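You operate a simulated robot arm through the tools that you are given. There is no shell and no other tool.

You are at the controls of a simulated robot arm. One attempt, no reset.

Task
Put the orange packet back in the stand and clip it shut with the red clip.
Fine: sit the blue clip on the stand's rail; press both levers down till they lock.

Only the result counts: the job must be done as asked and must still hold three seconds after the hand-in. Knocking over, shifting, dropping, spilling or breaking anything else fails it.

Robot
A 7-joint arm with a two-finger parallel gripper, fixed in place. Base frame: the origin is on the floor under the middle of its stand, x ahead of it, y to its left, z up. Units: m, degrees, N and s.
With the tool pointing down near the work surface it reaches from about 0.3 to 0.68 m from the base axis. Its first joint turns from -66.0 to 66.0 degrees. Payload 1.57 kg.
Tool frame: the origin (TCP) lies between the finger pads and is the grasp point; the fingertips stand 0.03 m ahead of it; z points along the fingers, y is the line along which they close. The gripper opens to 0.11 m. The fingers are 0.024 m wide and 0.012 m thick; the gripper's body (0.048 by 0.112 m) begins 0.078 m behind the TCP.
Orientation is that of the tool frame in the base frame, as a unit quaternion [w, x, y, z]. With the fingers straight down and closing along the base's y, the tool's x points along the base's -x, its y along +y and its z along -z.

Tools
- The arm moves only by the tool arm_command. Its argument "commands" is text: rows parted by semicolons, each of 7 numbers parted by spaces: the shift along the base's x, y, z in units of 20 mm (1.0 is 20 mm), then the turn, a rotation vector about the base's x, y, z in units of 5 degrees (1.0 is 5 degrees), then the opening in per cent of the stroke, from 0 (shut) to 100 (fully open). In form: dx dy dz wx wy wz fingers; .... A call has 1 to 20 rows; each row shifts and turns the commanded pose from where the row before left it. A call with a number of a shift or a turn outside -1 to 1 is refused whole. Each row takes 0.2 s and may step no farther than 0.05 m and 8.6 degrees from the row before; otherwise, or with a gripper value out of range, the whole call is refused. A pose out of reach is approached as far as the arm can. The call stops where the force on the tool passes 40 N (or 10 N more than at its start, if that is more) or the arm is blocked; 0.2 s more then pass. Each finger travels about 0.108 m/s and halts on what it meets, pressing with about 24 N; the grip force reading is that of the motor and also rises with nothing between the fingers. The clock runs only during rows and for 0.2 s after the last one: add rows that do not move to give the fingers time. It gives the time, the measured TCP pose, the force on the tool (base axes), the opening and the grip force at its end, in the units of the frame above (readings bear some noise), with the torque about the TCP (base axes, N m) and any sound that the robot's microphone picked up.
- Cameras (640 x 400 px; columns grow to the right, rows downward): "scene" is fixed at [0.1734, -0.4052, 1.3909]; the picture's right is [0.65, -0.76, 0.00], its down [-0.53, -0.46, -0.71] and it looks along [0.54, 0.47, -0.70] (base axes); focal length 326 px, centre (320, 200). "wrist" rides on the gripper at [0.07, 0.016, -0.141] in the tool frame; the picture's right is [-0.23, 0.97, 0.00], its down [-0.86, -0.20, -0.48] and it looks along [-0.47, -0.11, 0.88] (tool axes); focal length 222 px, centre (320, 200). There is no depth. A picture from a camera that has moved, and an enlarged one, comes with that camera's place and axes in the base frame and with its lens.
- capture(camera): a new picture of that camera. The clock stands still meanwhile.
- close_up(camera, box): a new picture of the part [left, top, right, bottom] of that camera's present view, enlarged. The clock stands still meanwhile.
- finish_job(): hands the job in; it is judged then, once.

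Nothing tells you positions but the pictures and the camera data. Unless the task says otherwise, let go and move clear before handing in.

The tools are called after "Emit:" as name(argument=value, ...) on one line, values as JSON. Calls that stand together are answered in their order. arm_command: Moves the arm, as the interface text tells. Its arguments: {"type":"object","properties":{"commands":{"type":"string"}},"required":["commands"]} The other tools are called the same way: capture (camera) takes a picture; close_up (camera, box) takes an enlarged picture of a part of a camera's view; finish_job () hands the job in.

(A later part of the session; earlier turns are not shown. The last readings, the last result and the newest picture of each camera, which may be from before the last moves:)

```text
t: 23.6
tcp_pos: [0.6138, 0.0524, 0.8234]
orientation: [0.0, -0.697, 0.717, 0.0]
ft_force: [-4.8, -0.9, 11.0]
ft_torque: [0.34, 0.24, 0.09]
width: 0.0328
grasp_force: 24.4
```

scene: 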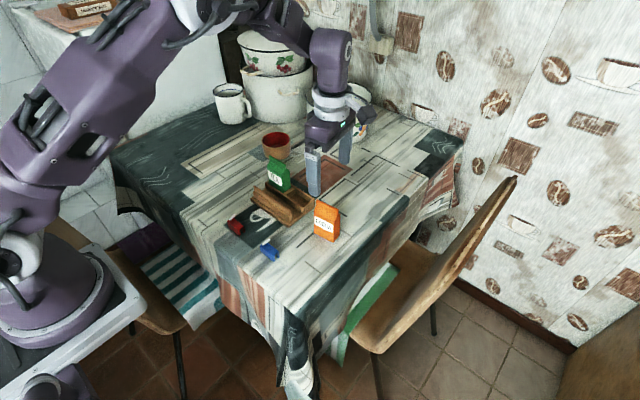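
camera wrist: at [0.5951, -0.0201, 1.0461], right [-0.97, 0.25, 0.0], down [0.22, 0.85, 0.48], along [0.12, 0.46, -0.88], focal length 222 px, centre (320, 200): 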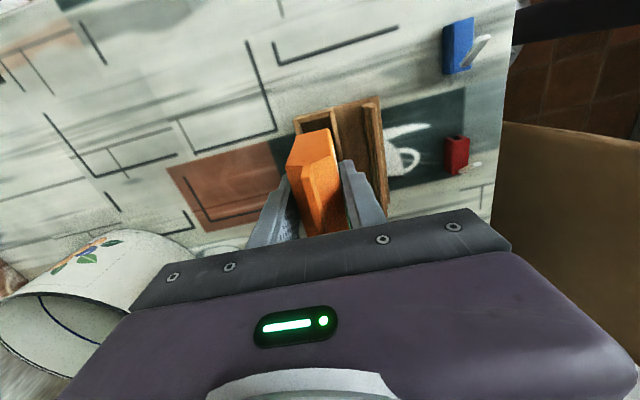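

The packet is now resting on the pocket floor, with 11 N upward. I'll ease off slightly, open a little, and check that it stands before rising.

Emit:
arm_command(commands="0 0 0.03 0 0 0 15; 0 0 0 0 0 0 34; 0 0 0 0 0 0 44; 0 0 0 0 0 0 44; 0 0 0 0 0 0 44")

Emit:
close_up(camera="scene", box=[270, 155, 330, 215])

Emit:
close_up(camera="wrist", box=[260, 85, 410, 240])

```text
t: 24.8
tcp_pos: [0.6123, 0.0506, 0.8241]
orientation: [0.0, -0.698, 0.716, 0.0]
ft_force: [-0.2, -0.5, 0.6]
ft_torque: [0.01, 0.0, -0.02]
width: 0.0482
grasp_force: 0.0
```

```text
6.67 times, centred on (300, 185) of scene
camera zoom: at [0.1734, -0.4052, 1.3909], right [0.65, -0.76, 0.0], down [-0.53, -0.46, -0.71], along [0.54, 0.47, -0.7], focal length 2172 px, centre (453, 300)
```

zoom: 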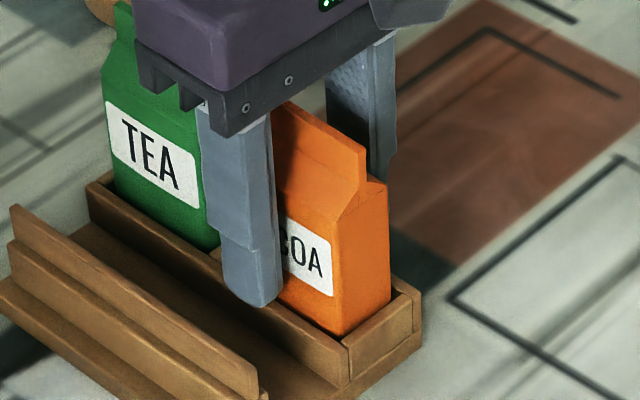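

```text
2.58 times, centred on (335, 162) of wrist
camera zoom: at [0.5949, -0.0172, 0.9627], right [-0.97, 0.25, 0.0], down [0.22, 0.85, 0.48], along [0.12, 0.46, -0.88], focal length 573 px, centre (281, 297)
```

zoom: 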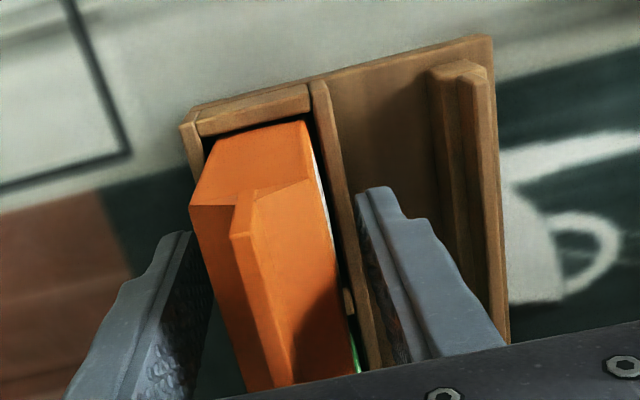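

The packet stands in its pocket. I'll rise straight up and inspect it.

Emit:
arm_command(commands="0 0 0.5 0 0 0 44; 0 0 1 0 0 0 44; 0 0 1 0 0 0 44; 0 0 1 0 0 0 44; 0 0 1 0 0 0 44; 0 0 1 0 0 0 44; 0 0 1 0 0 0 44; 0 0 0 0 0 0 44")

Emit:
close_up(camera="scene", box=[260, 145, 330, 225])

Emit:
close_up(camera="wrist", box=[260, 85, 410, 240])

```text
t: 26.6
tcp_pos: [0.6127, 0.0532, 0.9528]
orientation: [0.0, -0.698, 0.716, 0.0]
ft_force: [0.4, 0.1, 0.4]
ft_torque: [0.01, 0.0, -0.01]
width: 0.0481
grasp_force: 0.0
```

```text
5.00 times, centred on (295, 185) of scene
camera zoom: at [0.1734, -0.4052, 1.3909], right [0.65, -0.76, 0.0], down [-0.53, -0.46, -0.71], along [0.54, 0.47, -0.7], focal length 1629 px, centre (445, 275)
```

zoom: 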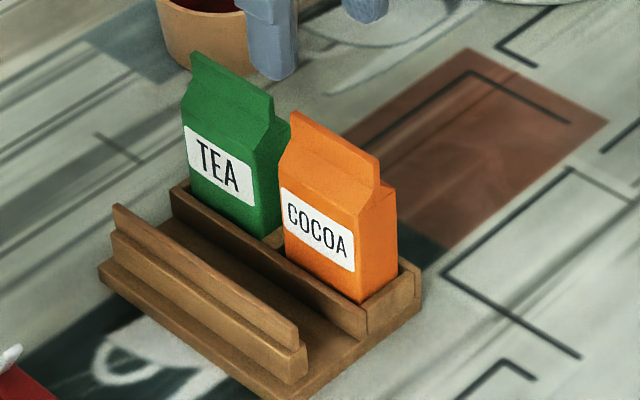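

```text
2.58 times, centred on (335, 162) of wrist
camera zoom: at [0.5939, -0.0163, 1.0931], right [-0.97, 0.25, 0.0], down [0.22, 0.85, 0.48], along [0.12, 0.46, -0.88], focal length 573 px, centre (281, 297)
```

zoom: 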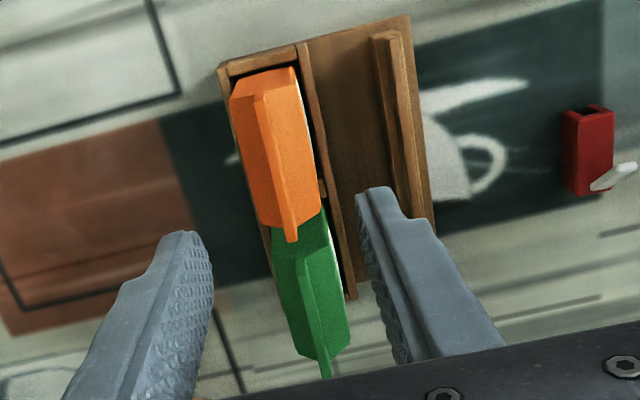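

Emit:
close_up(camera="wrist", box=[310, 100, 355, 190])

Emit:
close_up(camera="scene", box=[288, 158, 324, 212])

```text
4.44 times, centred on (332, 145) of wrist
camera zoom: at [0.5939, -0.0163, 1.0931], right [-0.97, 0.25, 0.0], down [0.22, 0.85, 0.48], along [0.12, 0.46, -0.88], focal length 987 px, centre (264, 444)
```

zoom: 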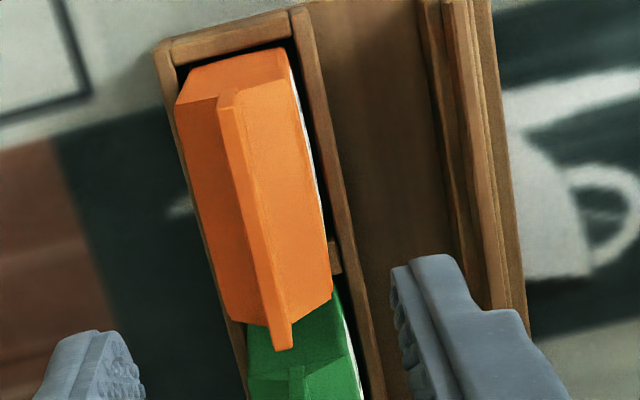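

```text
7.41 times, centred on (306, 185) of scene
camera zoom: at [0.1734, -0.4052, 1.3909], right [0.65, -0.76, 0.0], down [-0.53, -0.46, -0.71], along [0.54, 0.47, -0.7], focal length 2414 px, centre (424, 311)
```

zoom: 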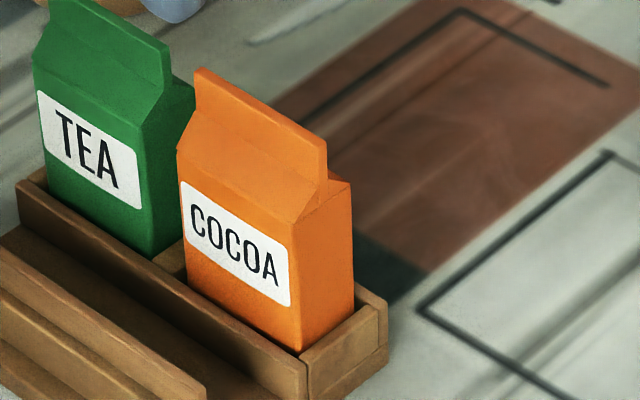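

The packet is fully seated, with its fin centred near (0.6133, 0.0476). Next comes the red clip, so I'll move above it for a close look.

Emit:
arm_command(commands="-0.922 0.322 0 0 0 0 44; -0.922 0.322 0 0 0 0 44; -0.922 0.322 0 0 0 0 44; -0.922 0.322 0 0 0 0 44; -0.922 0.322 0 0 0 0 44; -0.922 0.322 0 0 0 0 44; -0.922 0.322 0 0 0 0 44; -0.922 0.322 0 0 0 0 44; -0.922 0.322 0 0 0 0 44; 0 0 -1 0 0 0 44; 0 0 -1 0 0 0 44; 0 0 -1 0 0 0 44; 0 0 -0.6 0 0 0 44; 0 0 0 0 0 0 44")

Emit:
capture(camera="wrist")

Emit:
close_up(camera="scene", box=[200, 150, 300, 260])

```text
t: 29.6
tcp_pos: [0.4467, 0.1059, 0.8805]
orientation: [0.001, -0.697, 0.717, 0.0]
ft_force: [0.7, 0.4, 0.5]
ft_torque: [0.01, -0.04, 0.03]
width: 0.0485
grasp_force: 0.1
```

```text
taken
camera wrist: at [0.43, 0.0386, 1.0197], right [-0.97, 0.25, 0.0], down [0.22, 0.85, 0.48], along [0.12, 0.46, -0.88], focal length 222 px, centre (320, 200)
```

wrist: 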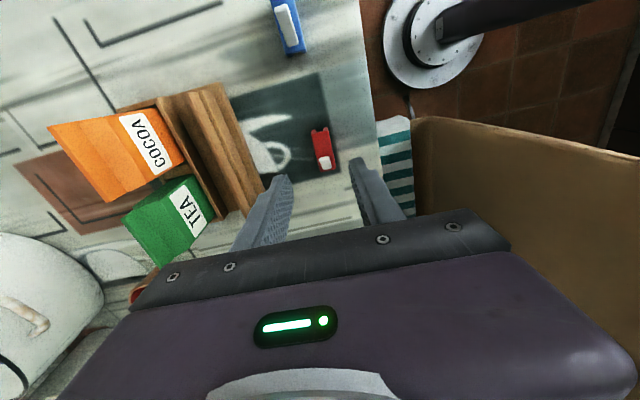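

```text
3.64 times, centred on (250, 205) of scene
camera zoom: at [0.1734, -0.4052, 1.3909], right [0.65, -0.76, 0.0], down [-0.53, -0.46, -0.71], along [0.54, 0.47, -0.7], focal length 1185 px, centre (574, 182)
```

zoom: 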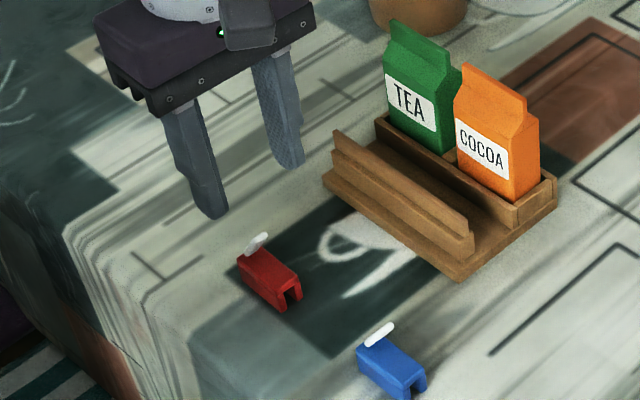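

Emit:
arm_command(commands="0 0 0 0 0 0 44; 0 0 0 0 0 0 44")

Emit:
close_up(camera="wrist", box=[295, 115, 350, 185])

Emit:
close_up(camera="wrist", box=[220, 110, 440, 250])

```text
t: 30.2
tcp_pos: [0.4479, 0.1075, 0.8799]
orientation: [0.0, -0.698, 0.717, 0.0]
ft_force: [-0.2, 0.2, 0.6]
ft_torque: [-0.03, -0.01, 0.0]
width: 0.0486
grasp_force: 0.1
```

```text
5.71 times, centred on (322, 150) of wrist
camera zoom: at [0.4301, 0.0386, 1.02], right [-0.97, 0.25, 0.0], down [0.22, 0.85, 0.48], along [0.12, 0.46, -0.88], focal length 1269 px, centre (306, 486)
```

zoom: 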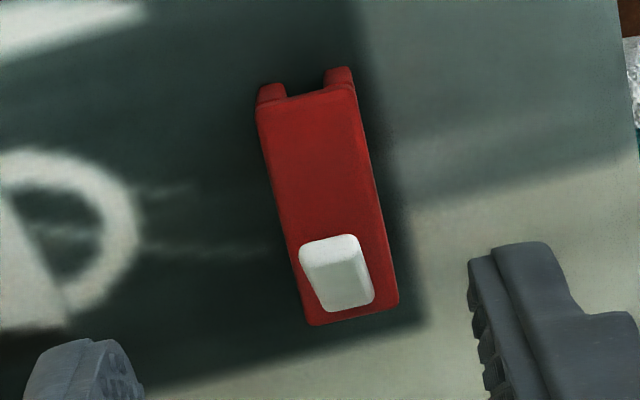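

```text
2.86 times, centred on (330, 180) of wrist
camera zoom: at [0.4301, 0.0386, 1.02], right [-0.97, 0.25, 0.0], down [0.22, 0.85, 0.48], along [0.12, 0.46, -0.88], focal length 635 px, centre (291, 257)
```

zoom: 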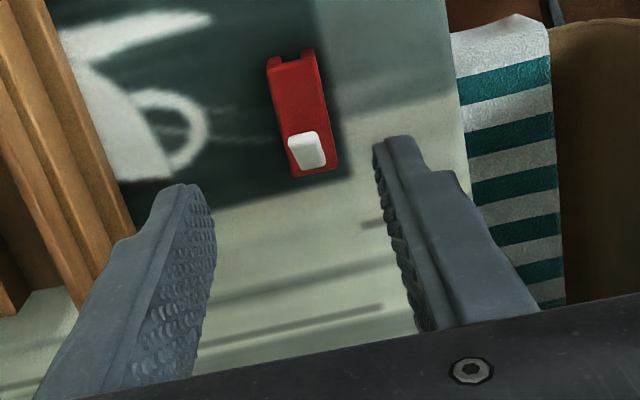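

The red clip's centre is about (-3.5, +3.5) mm from the tool, with yaw about -2.3°. I'll align with it and descend to grip across its legs.

Emit:
arm_command(commands="-0.175 0.175 0 0 0 -0.12 44; 0 0 -1 0 0 0 44; 0 0 -1 0 0 0 44; 0 0 -0.5 0 0 0 44; 0 0 0 0 0 0 44")

Emit:
close_up(camera="wrist", box=[240, 110, 400, 240])

Emit:
close_up(camera="scene", box=[210, 170, 280, 250])

```text
t: 31.4
tcp_pos: [0.4449, 0.1123, 0.83]
orientation: [0.0, -0.694, 0.72, 0.0]
ft_force: [0.1, 0.3, -0.9]
ft_torque: [0.03, -0.03, -0.01]
width: 0.048
grasp_force: 0.0
```

```text
3.08 times, centred on (320, 175) of wrist
camera zoom: at [0.4259, 0.0437, 0.9703], right [-0.96, 0.26, 0.0], down [0.23, 0.85, 0.48], along [0.13, 0.46, -0.88], focal length 684 px, centre (320, 277)
```

zoom: 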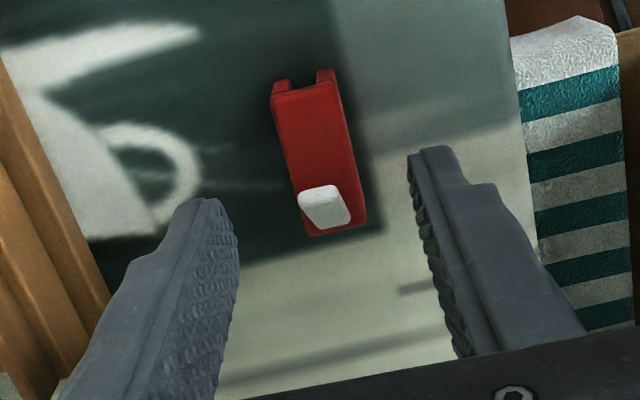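

```text
5.00 times, centred on (245, 210) of scene
camera zoom: at [0.1734, -0.4052, 1.3909], right [0.65, -0.76, 0.0], down [-0.53, -0.46, -0.71], along [0.54, 0.47, -0.7], focal length 1629 px, centre (695, 150)
```

zoom: 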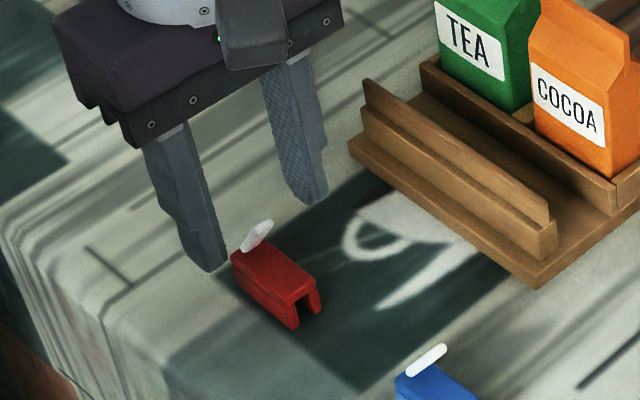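

Emit:
arm_command(commands="0 -0.08 -0.8 0 0 0 44; 0 0 -0.7 0 0 0 44; 0 0 -0.6 0 0 0 44; 0 0 0 0 0 0 44")

Emit:
close_up(camera="wrist", box=[240, 110, 400, 240])

Emit:
close_up(camera="scene", box=[220, 190, 270, 250])

```text
t: 32.4
tcp_pos: [0.4435, 0.1099, 0.7894]
orientation: [0.001, -0.693, 0.72, -0.001]
ft_force: [0.1, 0.8, 0.6]
ft_torque: [0.01, -0.03, -0.01]
width: 0.0486
grasp_force: 0.0
```

```text
3.08 times, centred on (320, 175) of wrist
camera zoom: at [0.4257, 0.0414, 0.9287], right [-0.96, 0.26, 0.0], down [0.23, 0.85, 0.48], along [0.13, 0.46, -0.88], focal length 684 px, centre (320, 277)
```

zoom: 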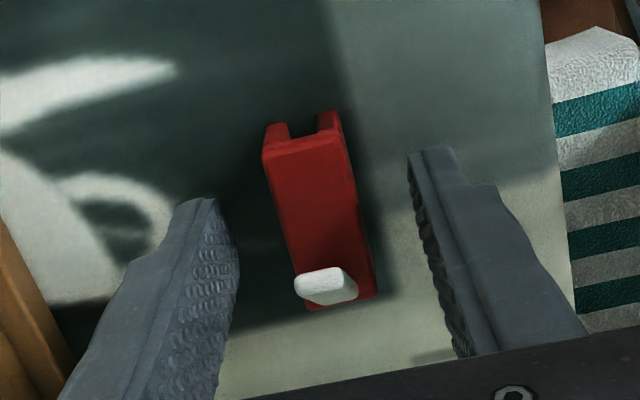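

```text
6.67 times, centred on (245, 220) of scene
camera zoom: at [0.1734, -0.4052, 1.3909], right [0.65, -0.76, 0.0], down [-0.53, -0.46, -0.71], along [0.54, 0.47, -0.7], focal length 2172 px, centre (820, 67)
```

zoom: 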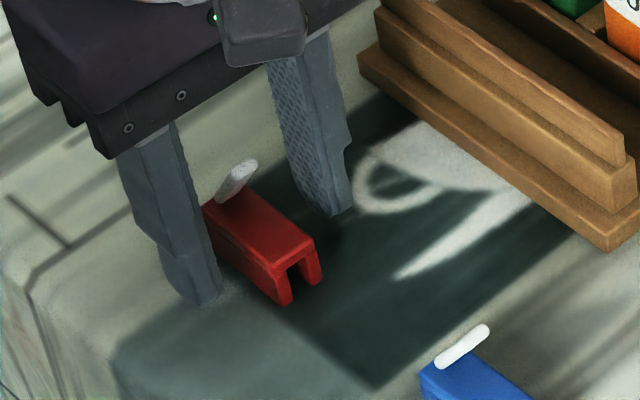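

The fingers straddle the red clip and are well centred, so I'll grip it.

Emit:
arm_command(commands="0 0 0 0 0 0 25; 0 0 0 0 0 0 10; 0 0 0 0 0 0 10; 0 0 0 0 0 0 10; 0 0 0 0 0 0 10")

Emit:
close_up(camera="wrist", box=[240, 110, 400, 240])

Emit:
close_up(camera="scene", box=[220, 190, 270, 250])

```text
t: 33.6
tcp_pos: [0.4437, 0.1096, 0.7886]
orientation: [0.0, -0.693, 0.721, 0.001]
ft_force: [-0.4, -0.1, 0.8]
ft_torque: [-0.01, 0.01, -0.01]
width: 0.0191
grasp_force: 24.1
```

```text
3.08 times, centred on (320, 175) of wrist
camera zoom: at [0.4257, 0.0414, 0.9289], right [-0.96, 0.26, 0.0], down [0.23, 0.85, 0.48], along [0.13, 0.46, -0.88], focal length 684 px, centre (320, 277)
```

zoom: 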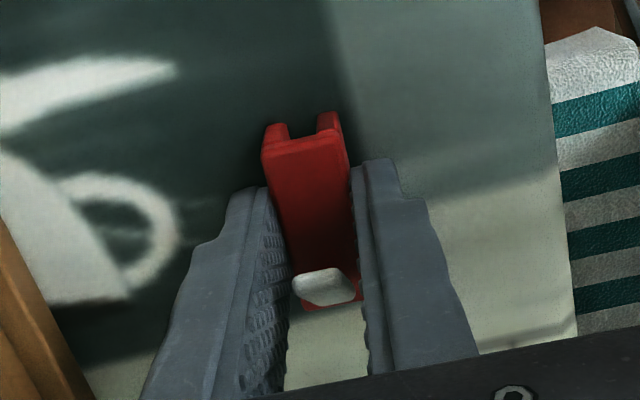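

```text
6.67 times, centred on (245, 220) of scene
camera zoom: at [0.1734, -0.4052, 1.3909], right [0.65, -0.76, 0.0], down [-0.53, -0.46, -0.71], along [0.54, 0.47, -0.7], focal length 2172 px, centre (820, 67)
```

zoom: 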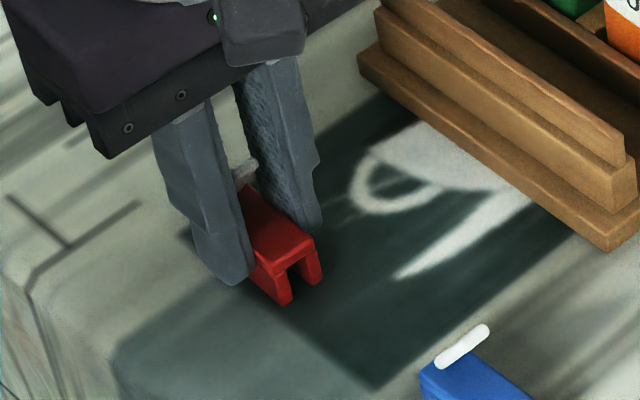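

I have the red clip, and it measures 19 mm wide. I'll lift it and carry it to hover above the packet's fin.

Emit:
arm_command(commands="0 0 0.4 0 0 0 10; 0 0 1 0 0 0 10; 0 0 1 0 0 0 10; 0 0 1 0 0 0 10; 0 0 1 0 0 0 10; 0 0 1 0 0 0 10; 0 0 1 0 0 0 10; 0 0 1 0 0 0 10; 0 0 0.4 0 0 0 10; 0.85 -0.322 0 0 0 0 10; 0.85 -0.322 0 0 0 0 10; 0.85 -0.322 0 0 0 0 10; 0.85 -0.322 0 0 0 0 10; 0.85 -0.322 0 0 0 0 10; 0.85 -0.322 0 0 0 0 10; 0.85 -0.322 0 0 0 0 10; 0.85 -0.322 0 0 0 0 10; 0.85 -0.322 0 0 0 0 10; 0.85 -0.322 0 0 0 0 10; 0 0 0 0 0 0 10")

Emit:
capture(camera="wrist")

Emit:
close_up(camera="scene", box=[250, 110, 340, 220])

```text
t: 37.8
tcp_pos: [0.613, 0.0457, 0.9454]
orientation: [0.0, -0.693, 0.721, 0.0]
ft_force: [0.1, 0.8, -0.4]
ft_torque: [-0.03, -0.01, 0.03]
width: 0.0189
grasp_force: 23.7
```

```text
taken
camera wrist: at [0.595, -0.0222, 1.0849], right [-0.96, 0.26, 0.0], down [0.23, 0.85, 0.48], along [0.13, 0.46, -0.88], focal length 222 px, centre (320, 200)
```

wrist: 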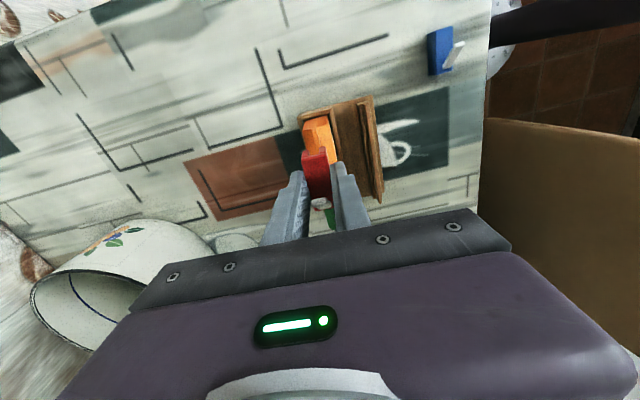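

```text
3.64 times, centred on (295, 165) of scene
camera zoom: at [0.1734, -0.4052, 1.3909], right [0.65, -0.76, 0.0], down [-0.53, -0.46, -0.71], along [0.54, 0.47, -0.7], focal length 1185 px, centre (411, 327)
```

zoom: 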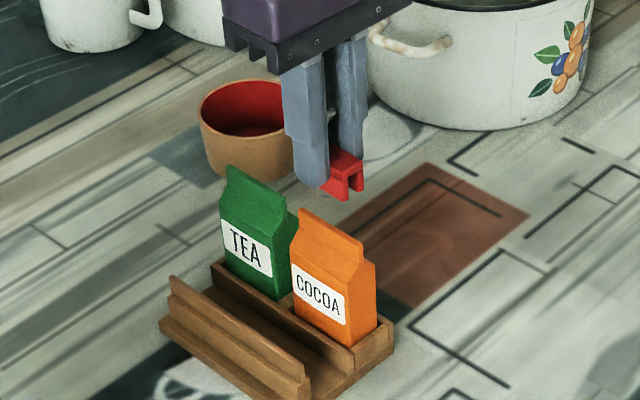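

Emit:
close_up(camera="wrist", box=[280, 100, 370, 215])

Emit:
close_up(camera="wrist", box=[295, 110, 345, 160])

Emit:
close_up(camera="scene", box=[285, 140, 330, 200])

```text
3.48 times, centred on (325, 158) of wrist
camera zoom: at [0.595, -0.0222, 1.0849], right [-0.96, 0.26, 0.0], down [0.23, 0.85, 0.48], along [0.13, 0.46, -0.88], focal length 773 px, centre (303, 348)
```

zoom: 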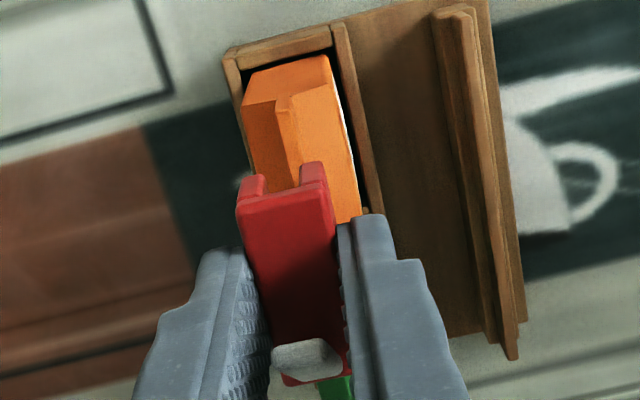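

```text
8.00 times, centred on (320, 135) of wrist
camera zoom: at [0.595, -0.0222, 1.0849], right [-0.96, 0.26, 0.0], down [0.23, 0.85, 0.48], along [0.13, 0.46, -0.88], focal length 1777 px, centre (320, 720)
```

zoom: 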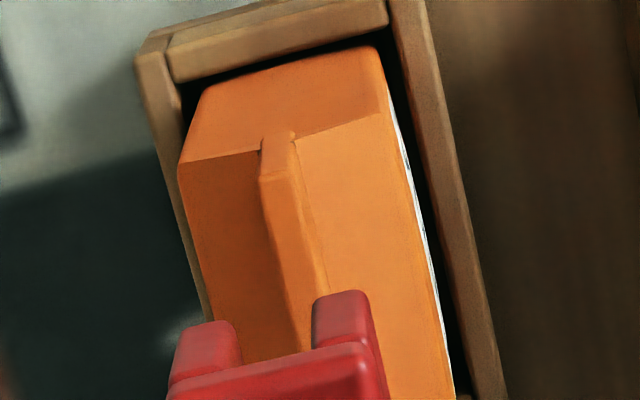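

```text
6.67 times, centred on (308, 170) of scene
camera zoom: at [0.1734, -0.4052, 1.3909], right [0.65, -0.76, 0.0], down [-0.53, -0.46, -0.71], along [0.54, 0.47, -0.7], focal length 2172 px, centre (403, 400)
```

zoom: 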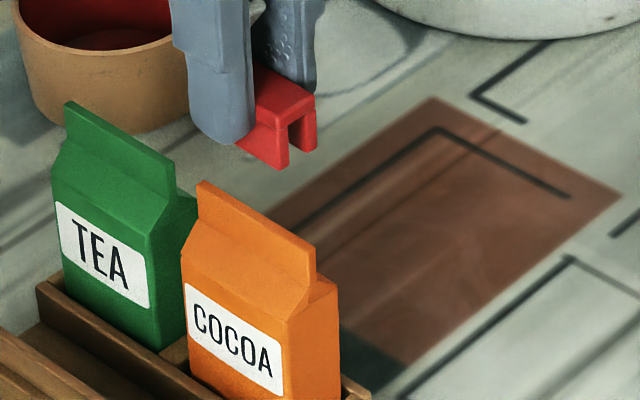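

The slot opening is about 8 mm and the fin about 4.4 mm, and the fin centre sits roughly 0.9 mm toward -x of the slot centre. I'll correct that and descend partway.

Emit:
arm_command(commands="-0.045 0 -0.3 0 0 -0.1 10; 0 0 -0.6 0 0 0 10; 0 0 -0.6 0 0 0 10; 0 0 0 0 0 0 10; 0 0 0 0 0 0 10")

Emit:
close_up(camera="wrist", box=[295, 110, 345, 160])

Emit:
close_up(camera="scene", box=[285, 145, 325, 195])

```text
t: 39.0
tcp_pos: [0.6111, 0.0466, 0.9147]
orientation: [0.001, -0.69, 0.724, 0.0]
ft_force: [-0.3, 0.8, 0.3]
ft_torque: [0.01, 0.02, -0.02]
width: 0.0188
grasp_force: 23.4
```

```text
8.00 times, centred on (320, 135) of wrist
camera zoom: at [0.5924, -0.0218, 1.0551], right [-0.96, 0.27, 0.0], down [0.24, 0.84, 0.48], along [0.13, 0.46, -0.88], focal length 1777 px, centre (320, 720)
```

zoom: 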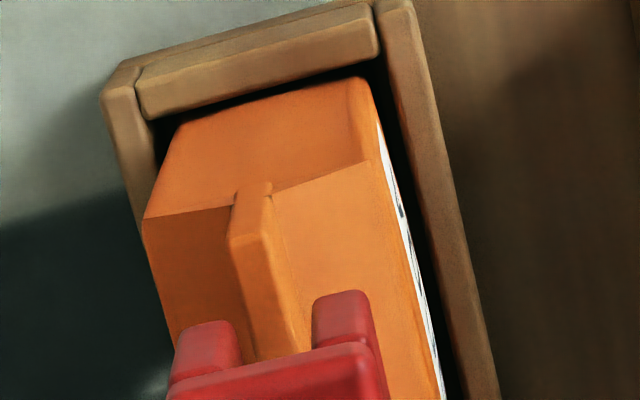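

```text
8.00 times, centred on (305, 170) of scene
camera zoom: at [0.1734, -0.4052, 1.3909], right [0.65, -0.76, 0.0], down [-0.53, -0.46, -0.71], along [0.54, 0.47, -0.7], focal length 2607 px, centre (440, 440)
```

zoom: 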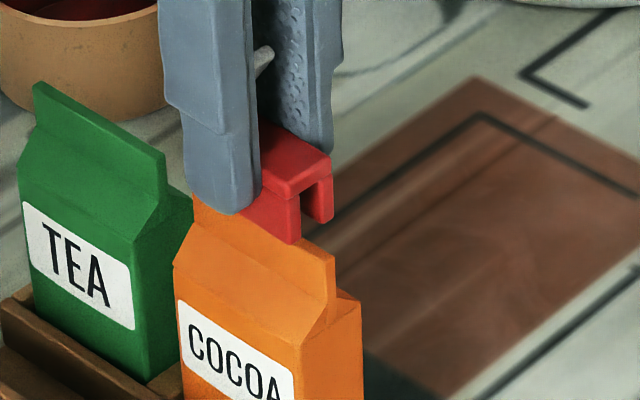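

Emit:
close_up(camera="wrist", box=[298, 135, 332, 161])

Emit:
close_up(camera="scene", box=[300, 155, 330, 180])

```text
15.38 times, centred on (315, 148) of wrist
camera zoom: at [0.5924, -0.0218, 1.0551], right [-0.96, 0.27, 0.0], down [0.24, 0.84, 0.48], along [0.13, 0.46, -0.88], focal length 3417 px, centre (397, 1000)
```

zoom: 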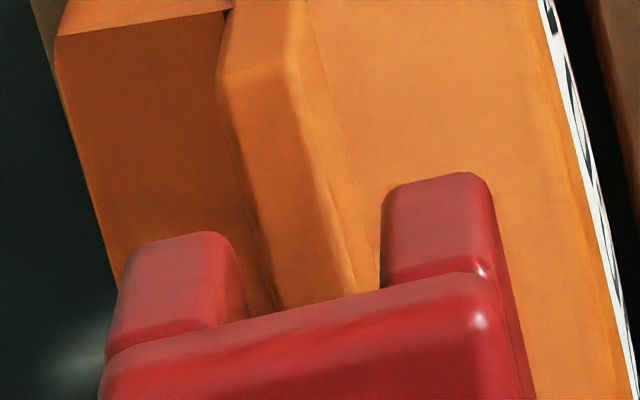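

```text
16.00 times, centred on (315, 168) of scene
camera zoom: at [0.1734, -0.4052, 1.3909], right [0.65, -0.76, 0.0], down [-0.53, -0.46, -0.71], along [0.54, 0.47, -0.7], focal length 5214 px, centre (400, 720)
```

zoom: 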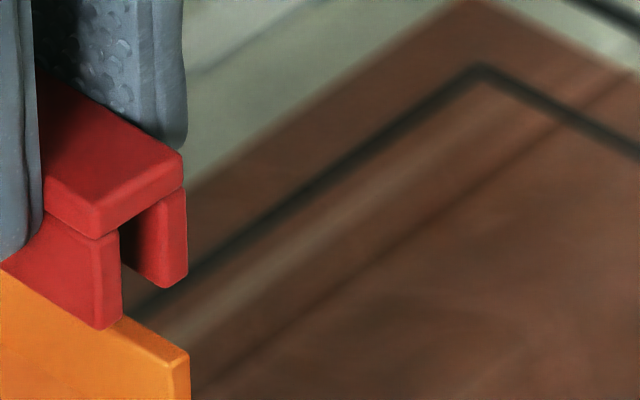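

Both views say the clip needs to move about 1.5 mm toward +x. I'll apply that and lower a little more before checking.

Emit:
arm_command(commands="0.075 0 -0.1 0 0 0 10; 0 0 -0.1 0 0 0 10; 0 0 0 0 0 0 10; 0 0 0 0 0 0 10")

Emit:
close_up(camera="wrist", box=[298, 135, 332, 161])

Emit:
close_up(camera="scene", box=[295, 155, 325, 180])

```text
t: 40.0
tcp_pos: [0.6138, 0.0465, 0.9109]
orientation: [0.0, -0.69, 0.723, 0.0]
ft_force: [-0.5, -0.8, 0.2]
ft_torque: [-0.01, -0.01, -0.01]
width: 0.0192
grasp_force: 24.4
```

```text
15.38 times, centred on (315, 148) of wrist
camera zoom: at [0.5952, -0.0218, 1.0515], right [-0.96, 0.27, 0.0], down [0.24, 0.84, 0.48], along [0.13, 0.46, -0.88], focal length 3417 px, centre (397, 1000)
```

zoom: 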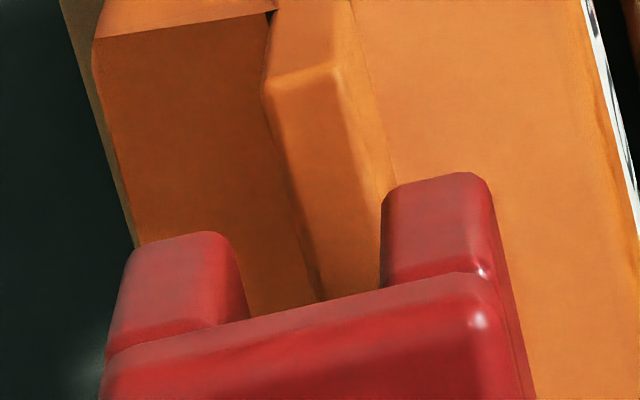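

```text
16.00 times, centred on (310, 168) of scene
camera zoom: at [0.1734, -0.4052, 1.3909], right [0.65, -0.76, 0.0], down [-0.53, -0.46, -0.71], along [0.54, 0.47, -0.7], focal length 5214 px, centre (480, 720)
```

zoom: 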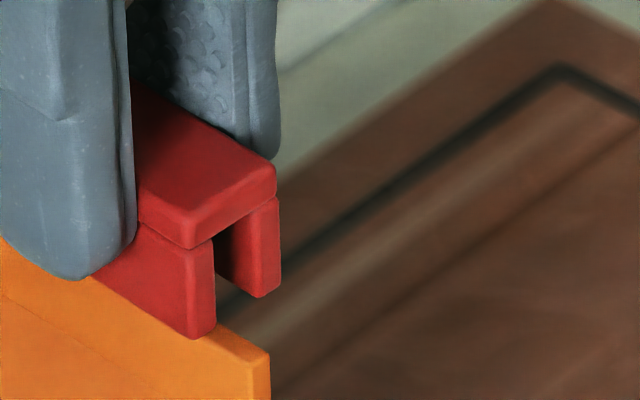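

Emit:
arm_command(commands="-0.07 0 0 0 0 0 10; 0 0 0 0 0 0 10; 0 0 0 0 0 0 10")

Emit:
close_up(camera="wrist", box=[298, 135, 332, 161])

Emit:
close_up(camera="scene", box=[295, 155, 325, 180])

```text
t: 40.8
tcp_pos: [0.6127, 0.046, 0.9119]
orientation: [-0.001, -0.691, 0.723, 0.0]
ft_force: [-1.6, -0.4, -0.3]
ft_torque: [-0.04, 0.03, 0.01]
width: 0.0191
grasp_force: 24.2
```

```text
15.38 times, centred on (315, 148) of wrist
camera zoom: at [0.5936, -0.0214, 1.051], right [-0.96, 0.27, 0.0], down [0.24, 0.84, 0.48], along [0.13, 0.46, -0.88], focal length 3417 px, centre (397, 1000)
```

zoom: 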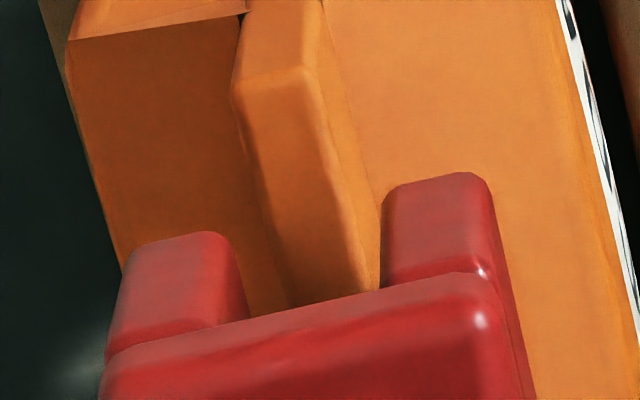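

```text
16.00 times, centred on (310, 168) of scene
camera zoom: at [0.1734, -0.4052, 1.3909], right [0.65, -0.76, 0.0], down [-0.53, -0.46, -0.71], along [0.54, 0.47, -0.7], focal length 5214 px, centre (480, 720)
```

zoom: 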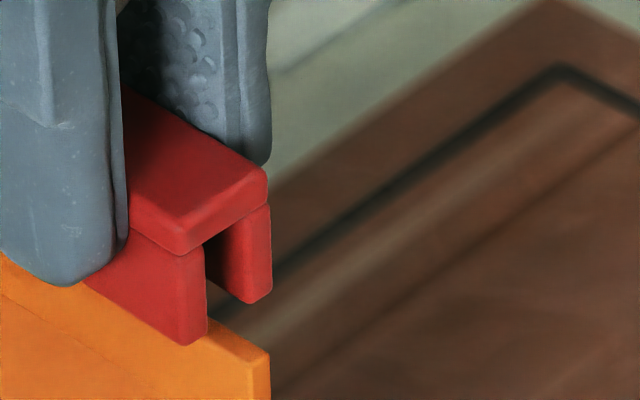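

Both views now agree the fin is centred in the slot. I'll lower the clip onto the fin in small steps.

Emit:
arm_command(commands="0 0 -0.1 0 0 0 10; 0 0 -0.1 0 0 0 10; 0 0 -0.1 0 0 0 10; 0 0 -0.1 0 0 0 10; 0 0 0 0 0 0 10")

Emit:
close_up(camera="wrist", box=[298, 135, 332, 161])

Emit:
close_up(camera="scene", box=[295, 155, 325, 180])

```text
t: 42.0
tcp_pos: [0.6134, 0.0461, 0.9027]
orientation: [0.0, -0.69, 0.724, 0.0]
ft_force: [0.5, 0.7, 0.0]
ft_torque: [0.04, 0.01, 0.01]
width: 0.0191
grasp_force: 24.0
```

```text
15.38 times, centred on (315, 148) of wrist
camera zoom: at [0.5937, -0.0217, 1.043], right [-0.96, 0.27, 0.0], down [0.24, 0.84, 0.48], along [0.13, 0.46, -0.88], focal length 3417 px, centre (397, 1000)
```

zoom: 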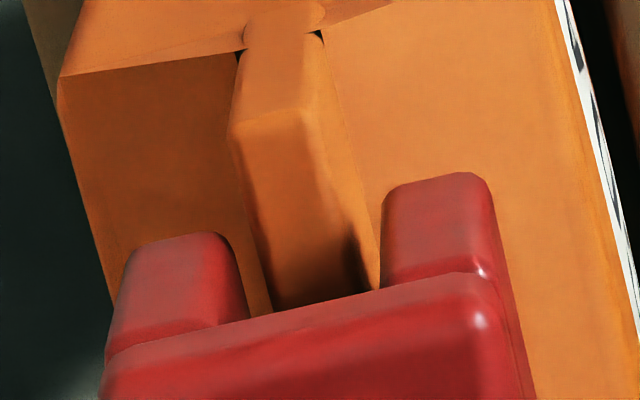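

```text
16.00 times, centred on (310, 168) of scene
camera zoom: at [0.1734, -0.4052, 1.3909], right [0.65, -0.76, 0.0], down [-0.53, -0.46, -0.71], along [0.54, 0.47, -0.7], focal length 5214 px, centre (480, 720)
```

zoom: 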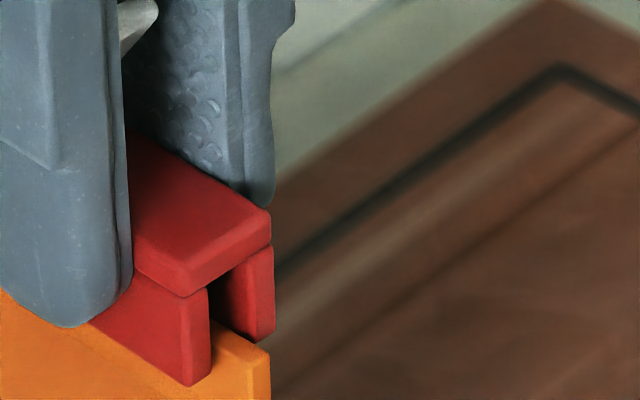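

Emit:
arm_command(commands="0 0 -0.1 0 0 0 10; 0 0 -0.1 0 0 0 10; 0 0 -0.1 0 0 0 10; 0 0 0 0 0 0 10")

Emit:
close_up(camera="scene", box=[290, 150, 330, 185])

```text
t: 43.0
tcp_pos: [0.612, 0.0463, 0.8973]
orientation: [0.001, -0.69, 0.724, 0.0]
ft_force: [-0.6, -0.1, -0.4]
ft_torque: [0.02, -0.01, 0.0]
width: 0.0193
grasp_force: 23.6
```

```text
11.43 times, centred on (310, 168) of scene
camera zoom: at [0.1734, -0.4052, 1.3909], right [0.65, -0.76, 0.0], down [-0.53, -0.46, -0.71], along [0.54, 0.47, -0.7], focal length 3724 px, centre (434, 571)
```

zoom: 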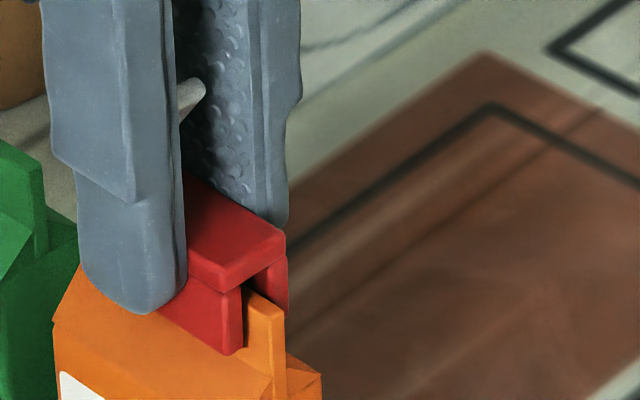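

The fin is inside the slot. I'll continue down until contact.

Emit:
arm_command(commands="0 0 -0.08 0 0 0 10; 0 0 -0.08 0 0 0 10; 0 0 0 0 0 0 10")

Emit:
close_up(camera="scene", box=[290, 150, 330, 185])

```text
t: 43.8
tcp_pos: [0.613, 0.0469, 0.8928]
orientation: [0.0, -0.69, 0.724, -0.001]
ft_force: [0.7, -0.2, 0.0]
ft_torque: [0.05, 0.03, 0.01]
width: 0.019
grasp_force: 24.2
```

```text
11.43 times, centred on (310, 168) of scene
camera zoom: at [0.1734, -0.4052, 1.3909], right [0.65, -0.76, 0.0], down [-0.53, -0.46, -0.71], along [0.54, 0.47, -0.7], focal length 3724 px, centre (434, 571)
```

zoom: 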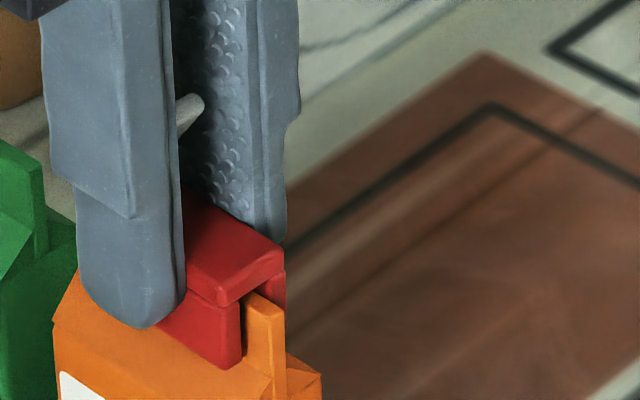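

Emit:
arm_command(commands="0 0 -0.06 0 0 0 10; 0 0 -0.06 0 0 0 10; 0 0 0 0 0 0 10")

Emit:
close_up(camera="scene", box=[290, 150, 330, 185])

```text
t: 44.6
tcp_pos: [0.6117, 0.0471, 0.8919]
orientation: [0.0, -0.69, 0.724, 0.0]
ft_force: [0.9, -0.5, -0.8]
ft_torque: [-0.02, -0.05, 0.0]
width: 0.0187
grasp_force: 23.6
```

```text
11.43 times, centred on (310, 168) of scene
camera zoom: at [0.1734, -0.4052, 1.3909], right [0.65, -0.76, 0.0], down [-0.53, -0.46, -0.71], along [0.54, 0.47, -0.7], focal length 3724 px, centre (434, 571)
```

zoom: 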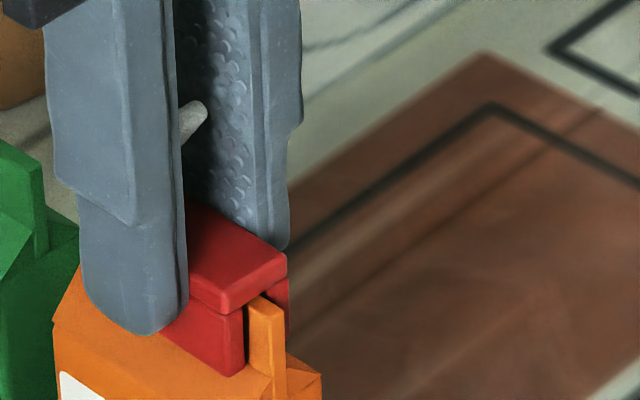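

Emit:
arm_command(commands="0 0 -0.05 0 0 0 10; 0 0 -0.05 0 0 0 10; 0 0 0 0 0 0 10")

```text
t: 45.4
tcp_pos: [0.6125, 0.0448, 0.8892]
orientation: [0.0, -0.69, 0.723, 0.0]
ft_force: [-0.1, 0.0, 3.0]
ft_torque: [-0.03, -0.02, -0.02]
width: 0.0189
grasp_force: 24.2
```

Emit:
arm_command(commands="0 0 -0.05 0 0 0 10; 0 0 0 0 0 0 10")

Emit:
close_up(camera="scene", box=[290, 150, 330, 185])

Emit:
close_up(camera="wrist", box=[285, 110, 355, 215])

```text
t: 46.0
tcp_pos: [0.612, 0.0461, 0.8888]
orientation: [0.001, -0.69, 0.724, -0.001]
ft_force: [0.1, -0.7, 16.7]
ft_torque: [-0.07, -0.02, 0.05]
width: 0.0189
grasp_force: 23.6
```

```text
11.43 times, centred on (310, 168) of scene
camera zoom: at [0.1731, -0.4053, 1.3909], right [0.65, -0.76, 0.0], down [-0.53, -0.46, -0.71], along [0.54, 0.47, -0.7], focal length 3724 px, centre (434, 571)
```

zoom: 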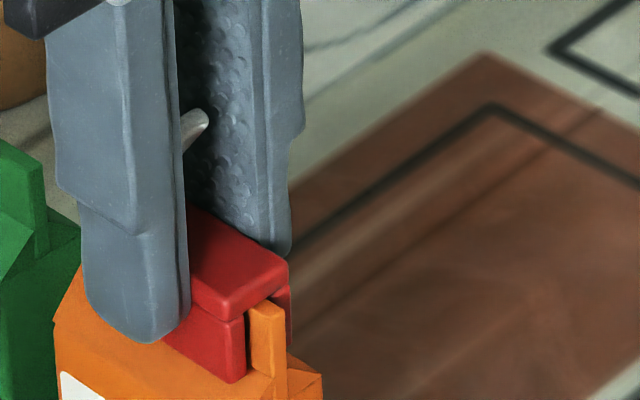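

```text
3.81 times, centred on (320, 162) of wrist
camera zoom: at [0.5931, -0.0223, 1.0287], right [-0.96, 0.27, 0.0], down [0.24, 0.84, 0.48], along [0.13, 0.46, -0.88], focal length 846 px, centre (320, 343)
```

zoom: 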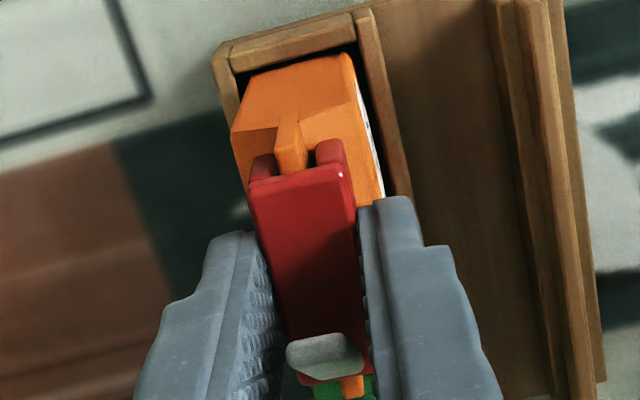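

The clip is seated: the fin runs through the slot and it pushes back with 17 N. I'll release it gently and rise clear.

Emit:
arm_command(commands="0 0 0.04 0 0 0 10; 0 0 0 0 0 0 20; 0 0 0 0 0 0 30; 0 0 0 0 0 0 34; 0 0 0 0 0 0 34; 0 0 0.5 0 0 0 34; 0 0 1 0 0 0 34; 0 0 1 0 0 0 34; 0 0 1 0 0 0 34; 0 0 1 0 0 0 34; 0 0 0 0 0 0 34")

Emit:
close_up(camera="scene", box=[280, 140, 330, 190])

Emit:
close_up(camera="wrist", box=[285, 95, 365, 205])

```text
t: 48.4
tcp_pos: [0.6125, 0.0479, 0.9784]
orientation: [0.0, -0.69, 0.724, 0.0]
ft_force: [-0.1, -0.1, -0.3]
ft_torque: [-0.03, -0.02, 0.0]
width: 0.0377
grasp_force: 0.1
```

```text
8.00 times, centred on (305, 165) of scene
camera zoom: at [0.1734, -0.4052, 1.3909], right [0.65, -0.76, 0.0], down [-0.53, -0.46, -0.71], along [0.54, 0.47, -0.7], focal length 2607 px, centre (440, 480)
```

zoom: 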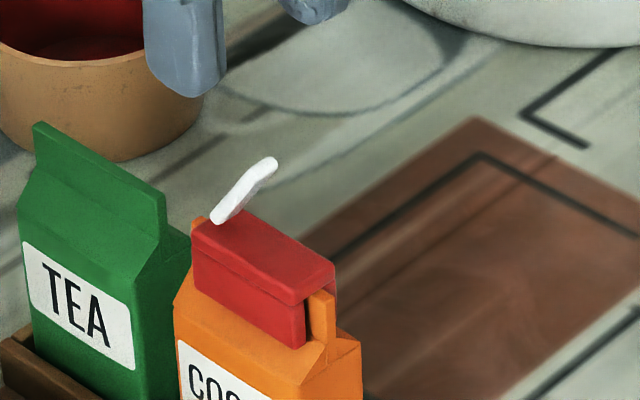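

```text
3.64 times, centred on (325, 150) of wrist
camera zoom: at [0.5932, -0.0206, 1.1173], right [-0.96, 0.27, 0.0], down [0.24, 0.84, 0.48], along [0.13, 0.46, -0.88], focal length 808 px, centre (302, 382)
```

zoom: 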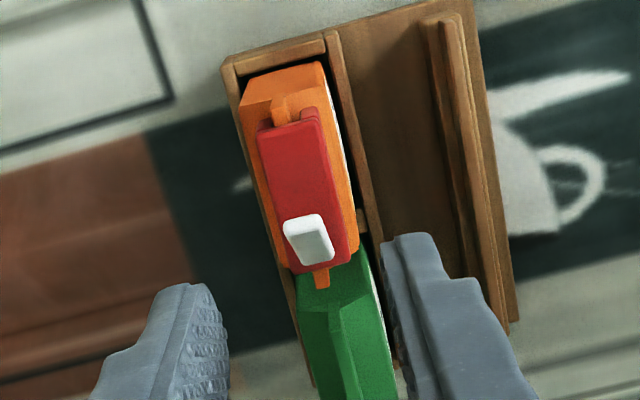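

The clip sits straight on the fin, with its lever up: hinge near y≈0.069, tip near (0.611, 0.043, 0.906). I'll close the fingers into a pressing tool and position it just above the lever tip.

Emit:
arm_command(commands="-0.05 -0.45 0 0 0 0 0; 0 0 0 0 0 0 0; 0 0 -0.5 0 0 0 0; 0 0 -0.6 0 0 0 0; 0 0 -0.5 0 0 0 0; 0 0 0 0 0 0 0")

Emit:
close_up(camera="scene", box=[280, 130, 330, 190])

Emit:
close_up(camera="wrist", box=[285, 95, 365, 205])

```text
t: 49.8
tcp_pos: [0.6113, 0.0378, 0.9468]
orientation: [0.0, -0.691, 0.723, 0.0]
ft_force: [0.1, -0.1, -0.4]
ft_torque: [0.02, -0.05, 0.02]
width: 0.0
grasp_force: 21.3
```

```text
6.67 times, centred on (305, 160) of scene
camera zoom: at [0.1734, -0.4052, 1.3909], right [0.65, -0.76, 0.0], down [-0.53, -0.46, -0.71], along [0.54, 0.47, -0.7], focal length 2172 px, centre (420, 467)
```

zoom: 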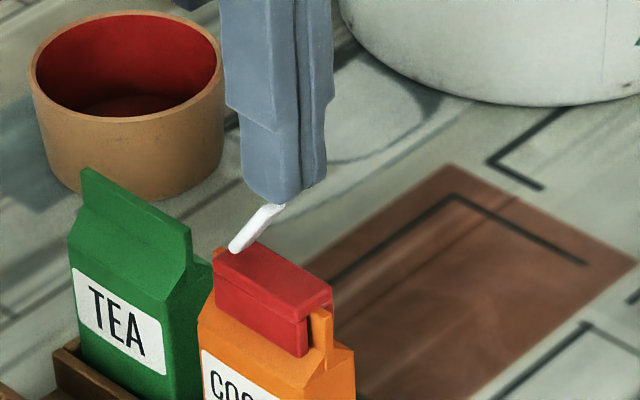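

```text
3.64 times, centred on (325, 150) of wrist
camera zoom: at [0.593, -0.0302, 1.0869], right [-0.96, 0.27, 0.0], down [0.24, 0.84, 0.48], along [0.13, 0.46, -0.88], focal length 808 px, centre (302, 382)
```

zoom: 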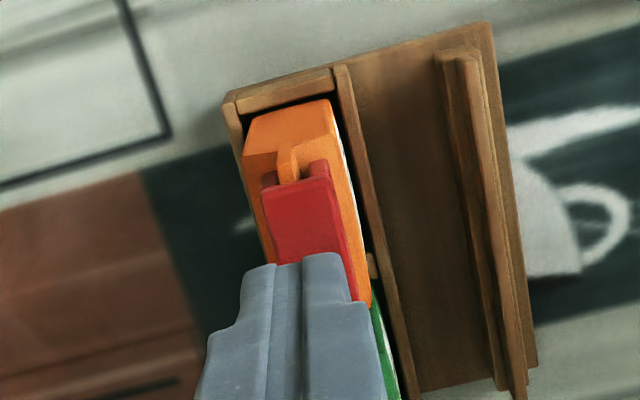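

The closed fingertips sit right above the lever tip, so I'll press down in steps while watching force and sound.

Emit:
arm_command(commands="0 0 -0.2 0 0 0 0; 0 0 -0.2 0 0 0 0; 0 0 -0.2 0 0 0 0; 0 0 -0.2 0 0 0 0; 0 0 0 0 0 0 0")

Emit:
close_up(camera="scene", box=[280, 130, 330, 190])

```text
t: 51.0
tcp_pos: [0.611, 0.0379, 0.9294]
orientation: [0.0, -0.69, 0.724, 0.001]
ft_force: [0.0, 1.7, -0.2]
ft_torque: [0.0, 0.03, 0.01]
width: 0.0001
grasp_force: 21.7
```

```text
6.67 times, centred on (305, 160) of scene
camera zoom: at [0.1734, -0.4052, 1.3909], right [0.65, -0.76, 0.0], down [-0.53, -0.46, -0.71], along [0.54, 0.47, -0.7], focal length 2172 px, centre (420, 467)
```

zoom: 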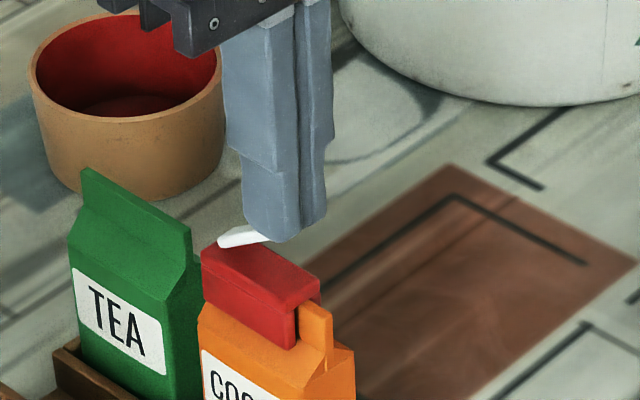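

Pressing straight down slid the clip about 5 mm toward +y, because the lever tip sticks to the finger as it swings. I'll follow the tip's arc instead, moving -y while descending, which should also draw the clip back.

Emit:
arm_command(commands="0 -0.2 0 0 0 0 0; 0 -0.15 -0.15 0 0 0 0; 0 -0.15 -0.15 0 0 0 0; 0 0 0 0 0 0 0")

Emit:
close_up(camera="scene", box=[280, 130, 330, 190])

Emit:
close_up(camera="wrist", box=[285, 95, 365, 205])

```text
t: 52.0
tcp_pos: [0.6135, 0.0287, 0.9255]
orientation: [0.0, -0.69, 0.724, 0.0]
ft_force: [-1.6, 0.2, -0.9]
ft_torque: [-0.04, 0.0, 0.03]
width: 0.0
grasp_force: 21.9
```

```text
6.67 times, centred on (305, 160) of scene
camera zoom: at [0.1734, -0.4052, 1.3909], right [0.65, -0.76, 0.0], down [-0.53, -0.46, -0.71], along [0.54, 0.47, -0.7], focal length 2172 px, centre (420, 467)
```

zoom: 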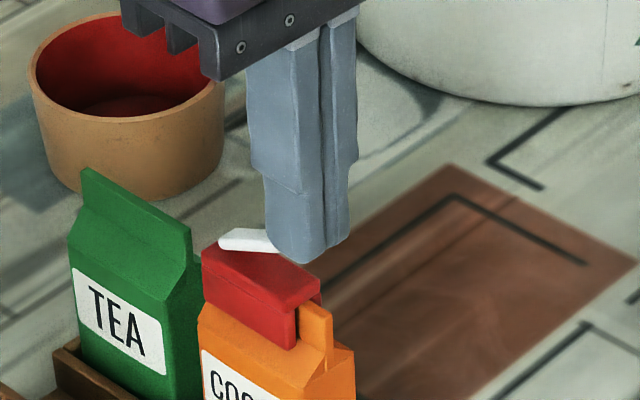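

```text
3.64 times, centred on (325, 150) of wrist
camera zoom: at [0.5932, -0.0405, 1.0657], right [-0.96, 0.27, 0.0], down [0.24, 0.84, 0.48], along [0.13, 0.46, -0.88], focal length 808 px, centre (302, 382)
```

zoom: 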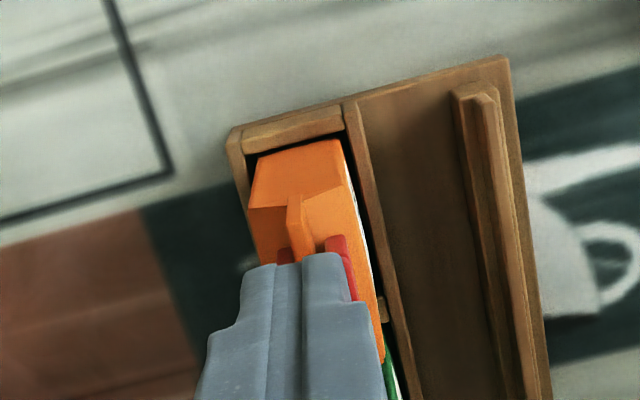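

Emit:
arm_command(commands="0 -0.08 -0.15 0 0 0 0; 0 -0.06 -0.15 0 0 0 0; 0 -0.05 -0.15 0 0 0 0; 0 0 0 0 0 0 0")

Emit:
close_up(camera="scene", box=[280, 130, 330, 190])

```text
t: 53.0
tcp_pos: [0.6118, 0.0231, 0.9162]
orientation: [-0.001, -0.69, 0.724, 0.001]
ft_force: [-0.7, -0.8, 0.5]
ft_torque: [0.01, 0.03, 0.01]
width: 0.0003
grasp_force: 21.3
```

```text
6.67 times, centred on (305, 160) of scene
camera zoom: at [0.1734, -0.4052, 1.3909], right [0.65, -0.76, 0.0], down [-0.53, -0.46, -0.71], along [0.54, 0.47, -0.7], focal length 2172 px, centre (420, 467)
```

zoom: 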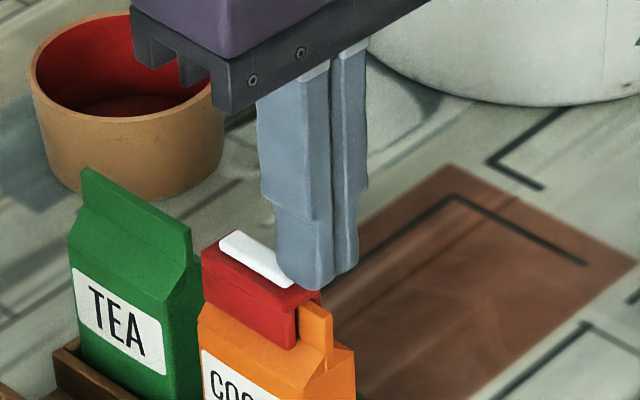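

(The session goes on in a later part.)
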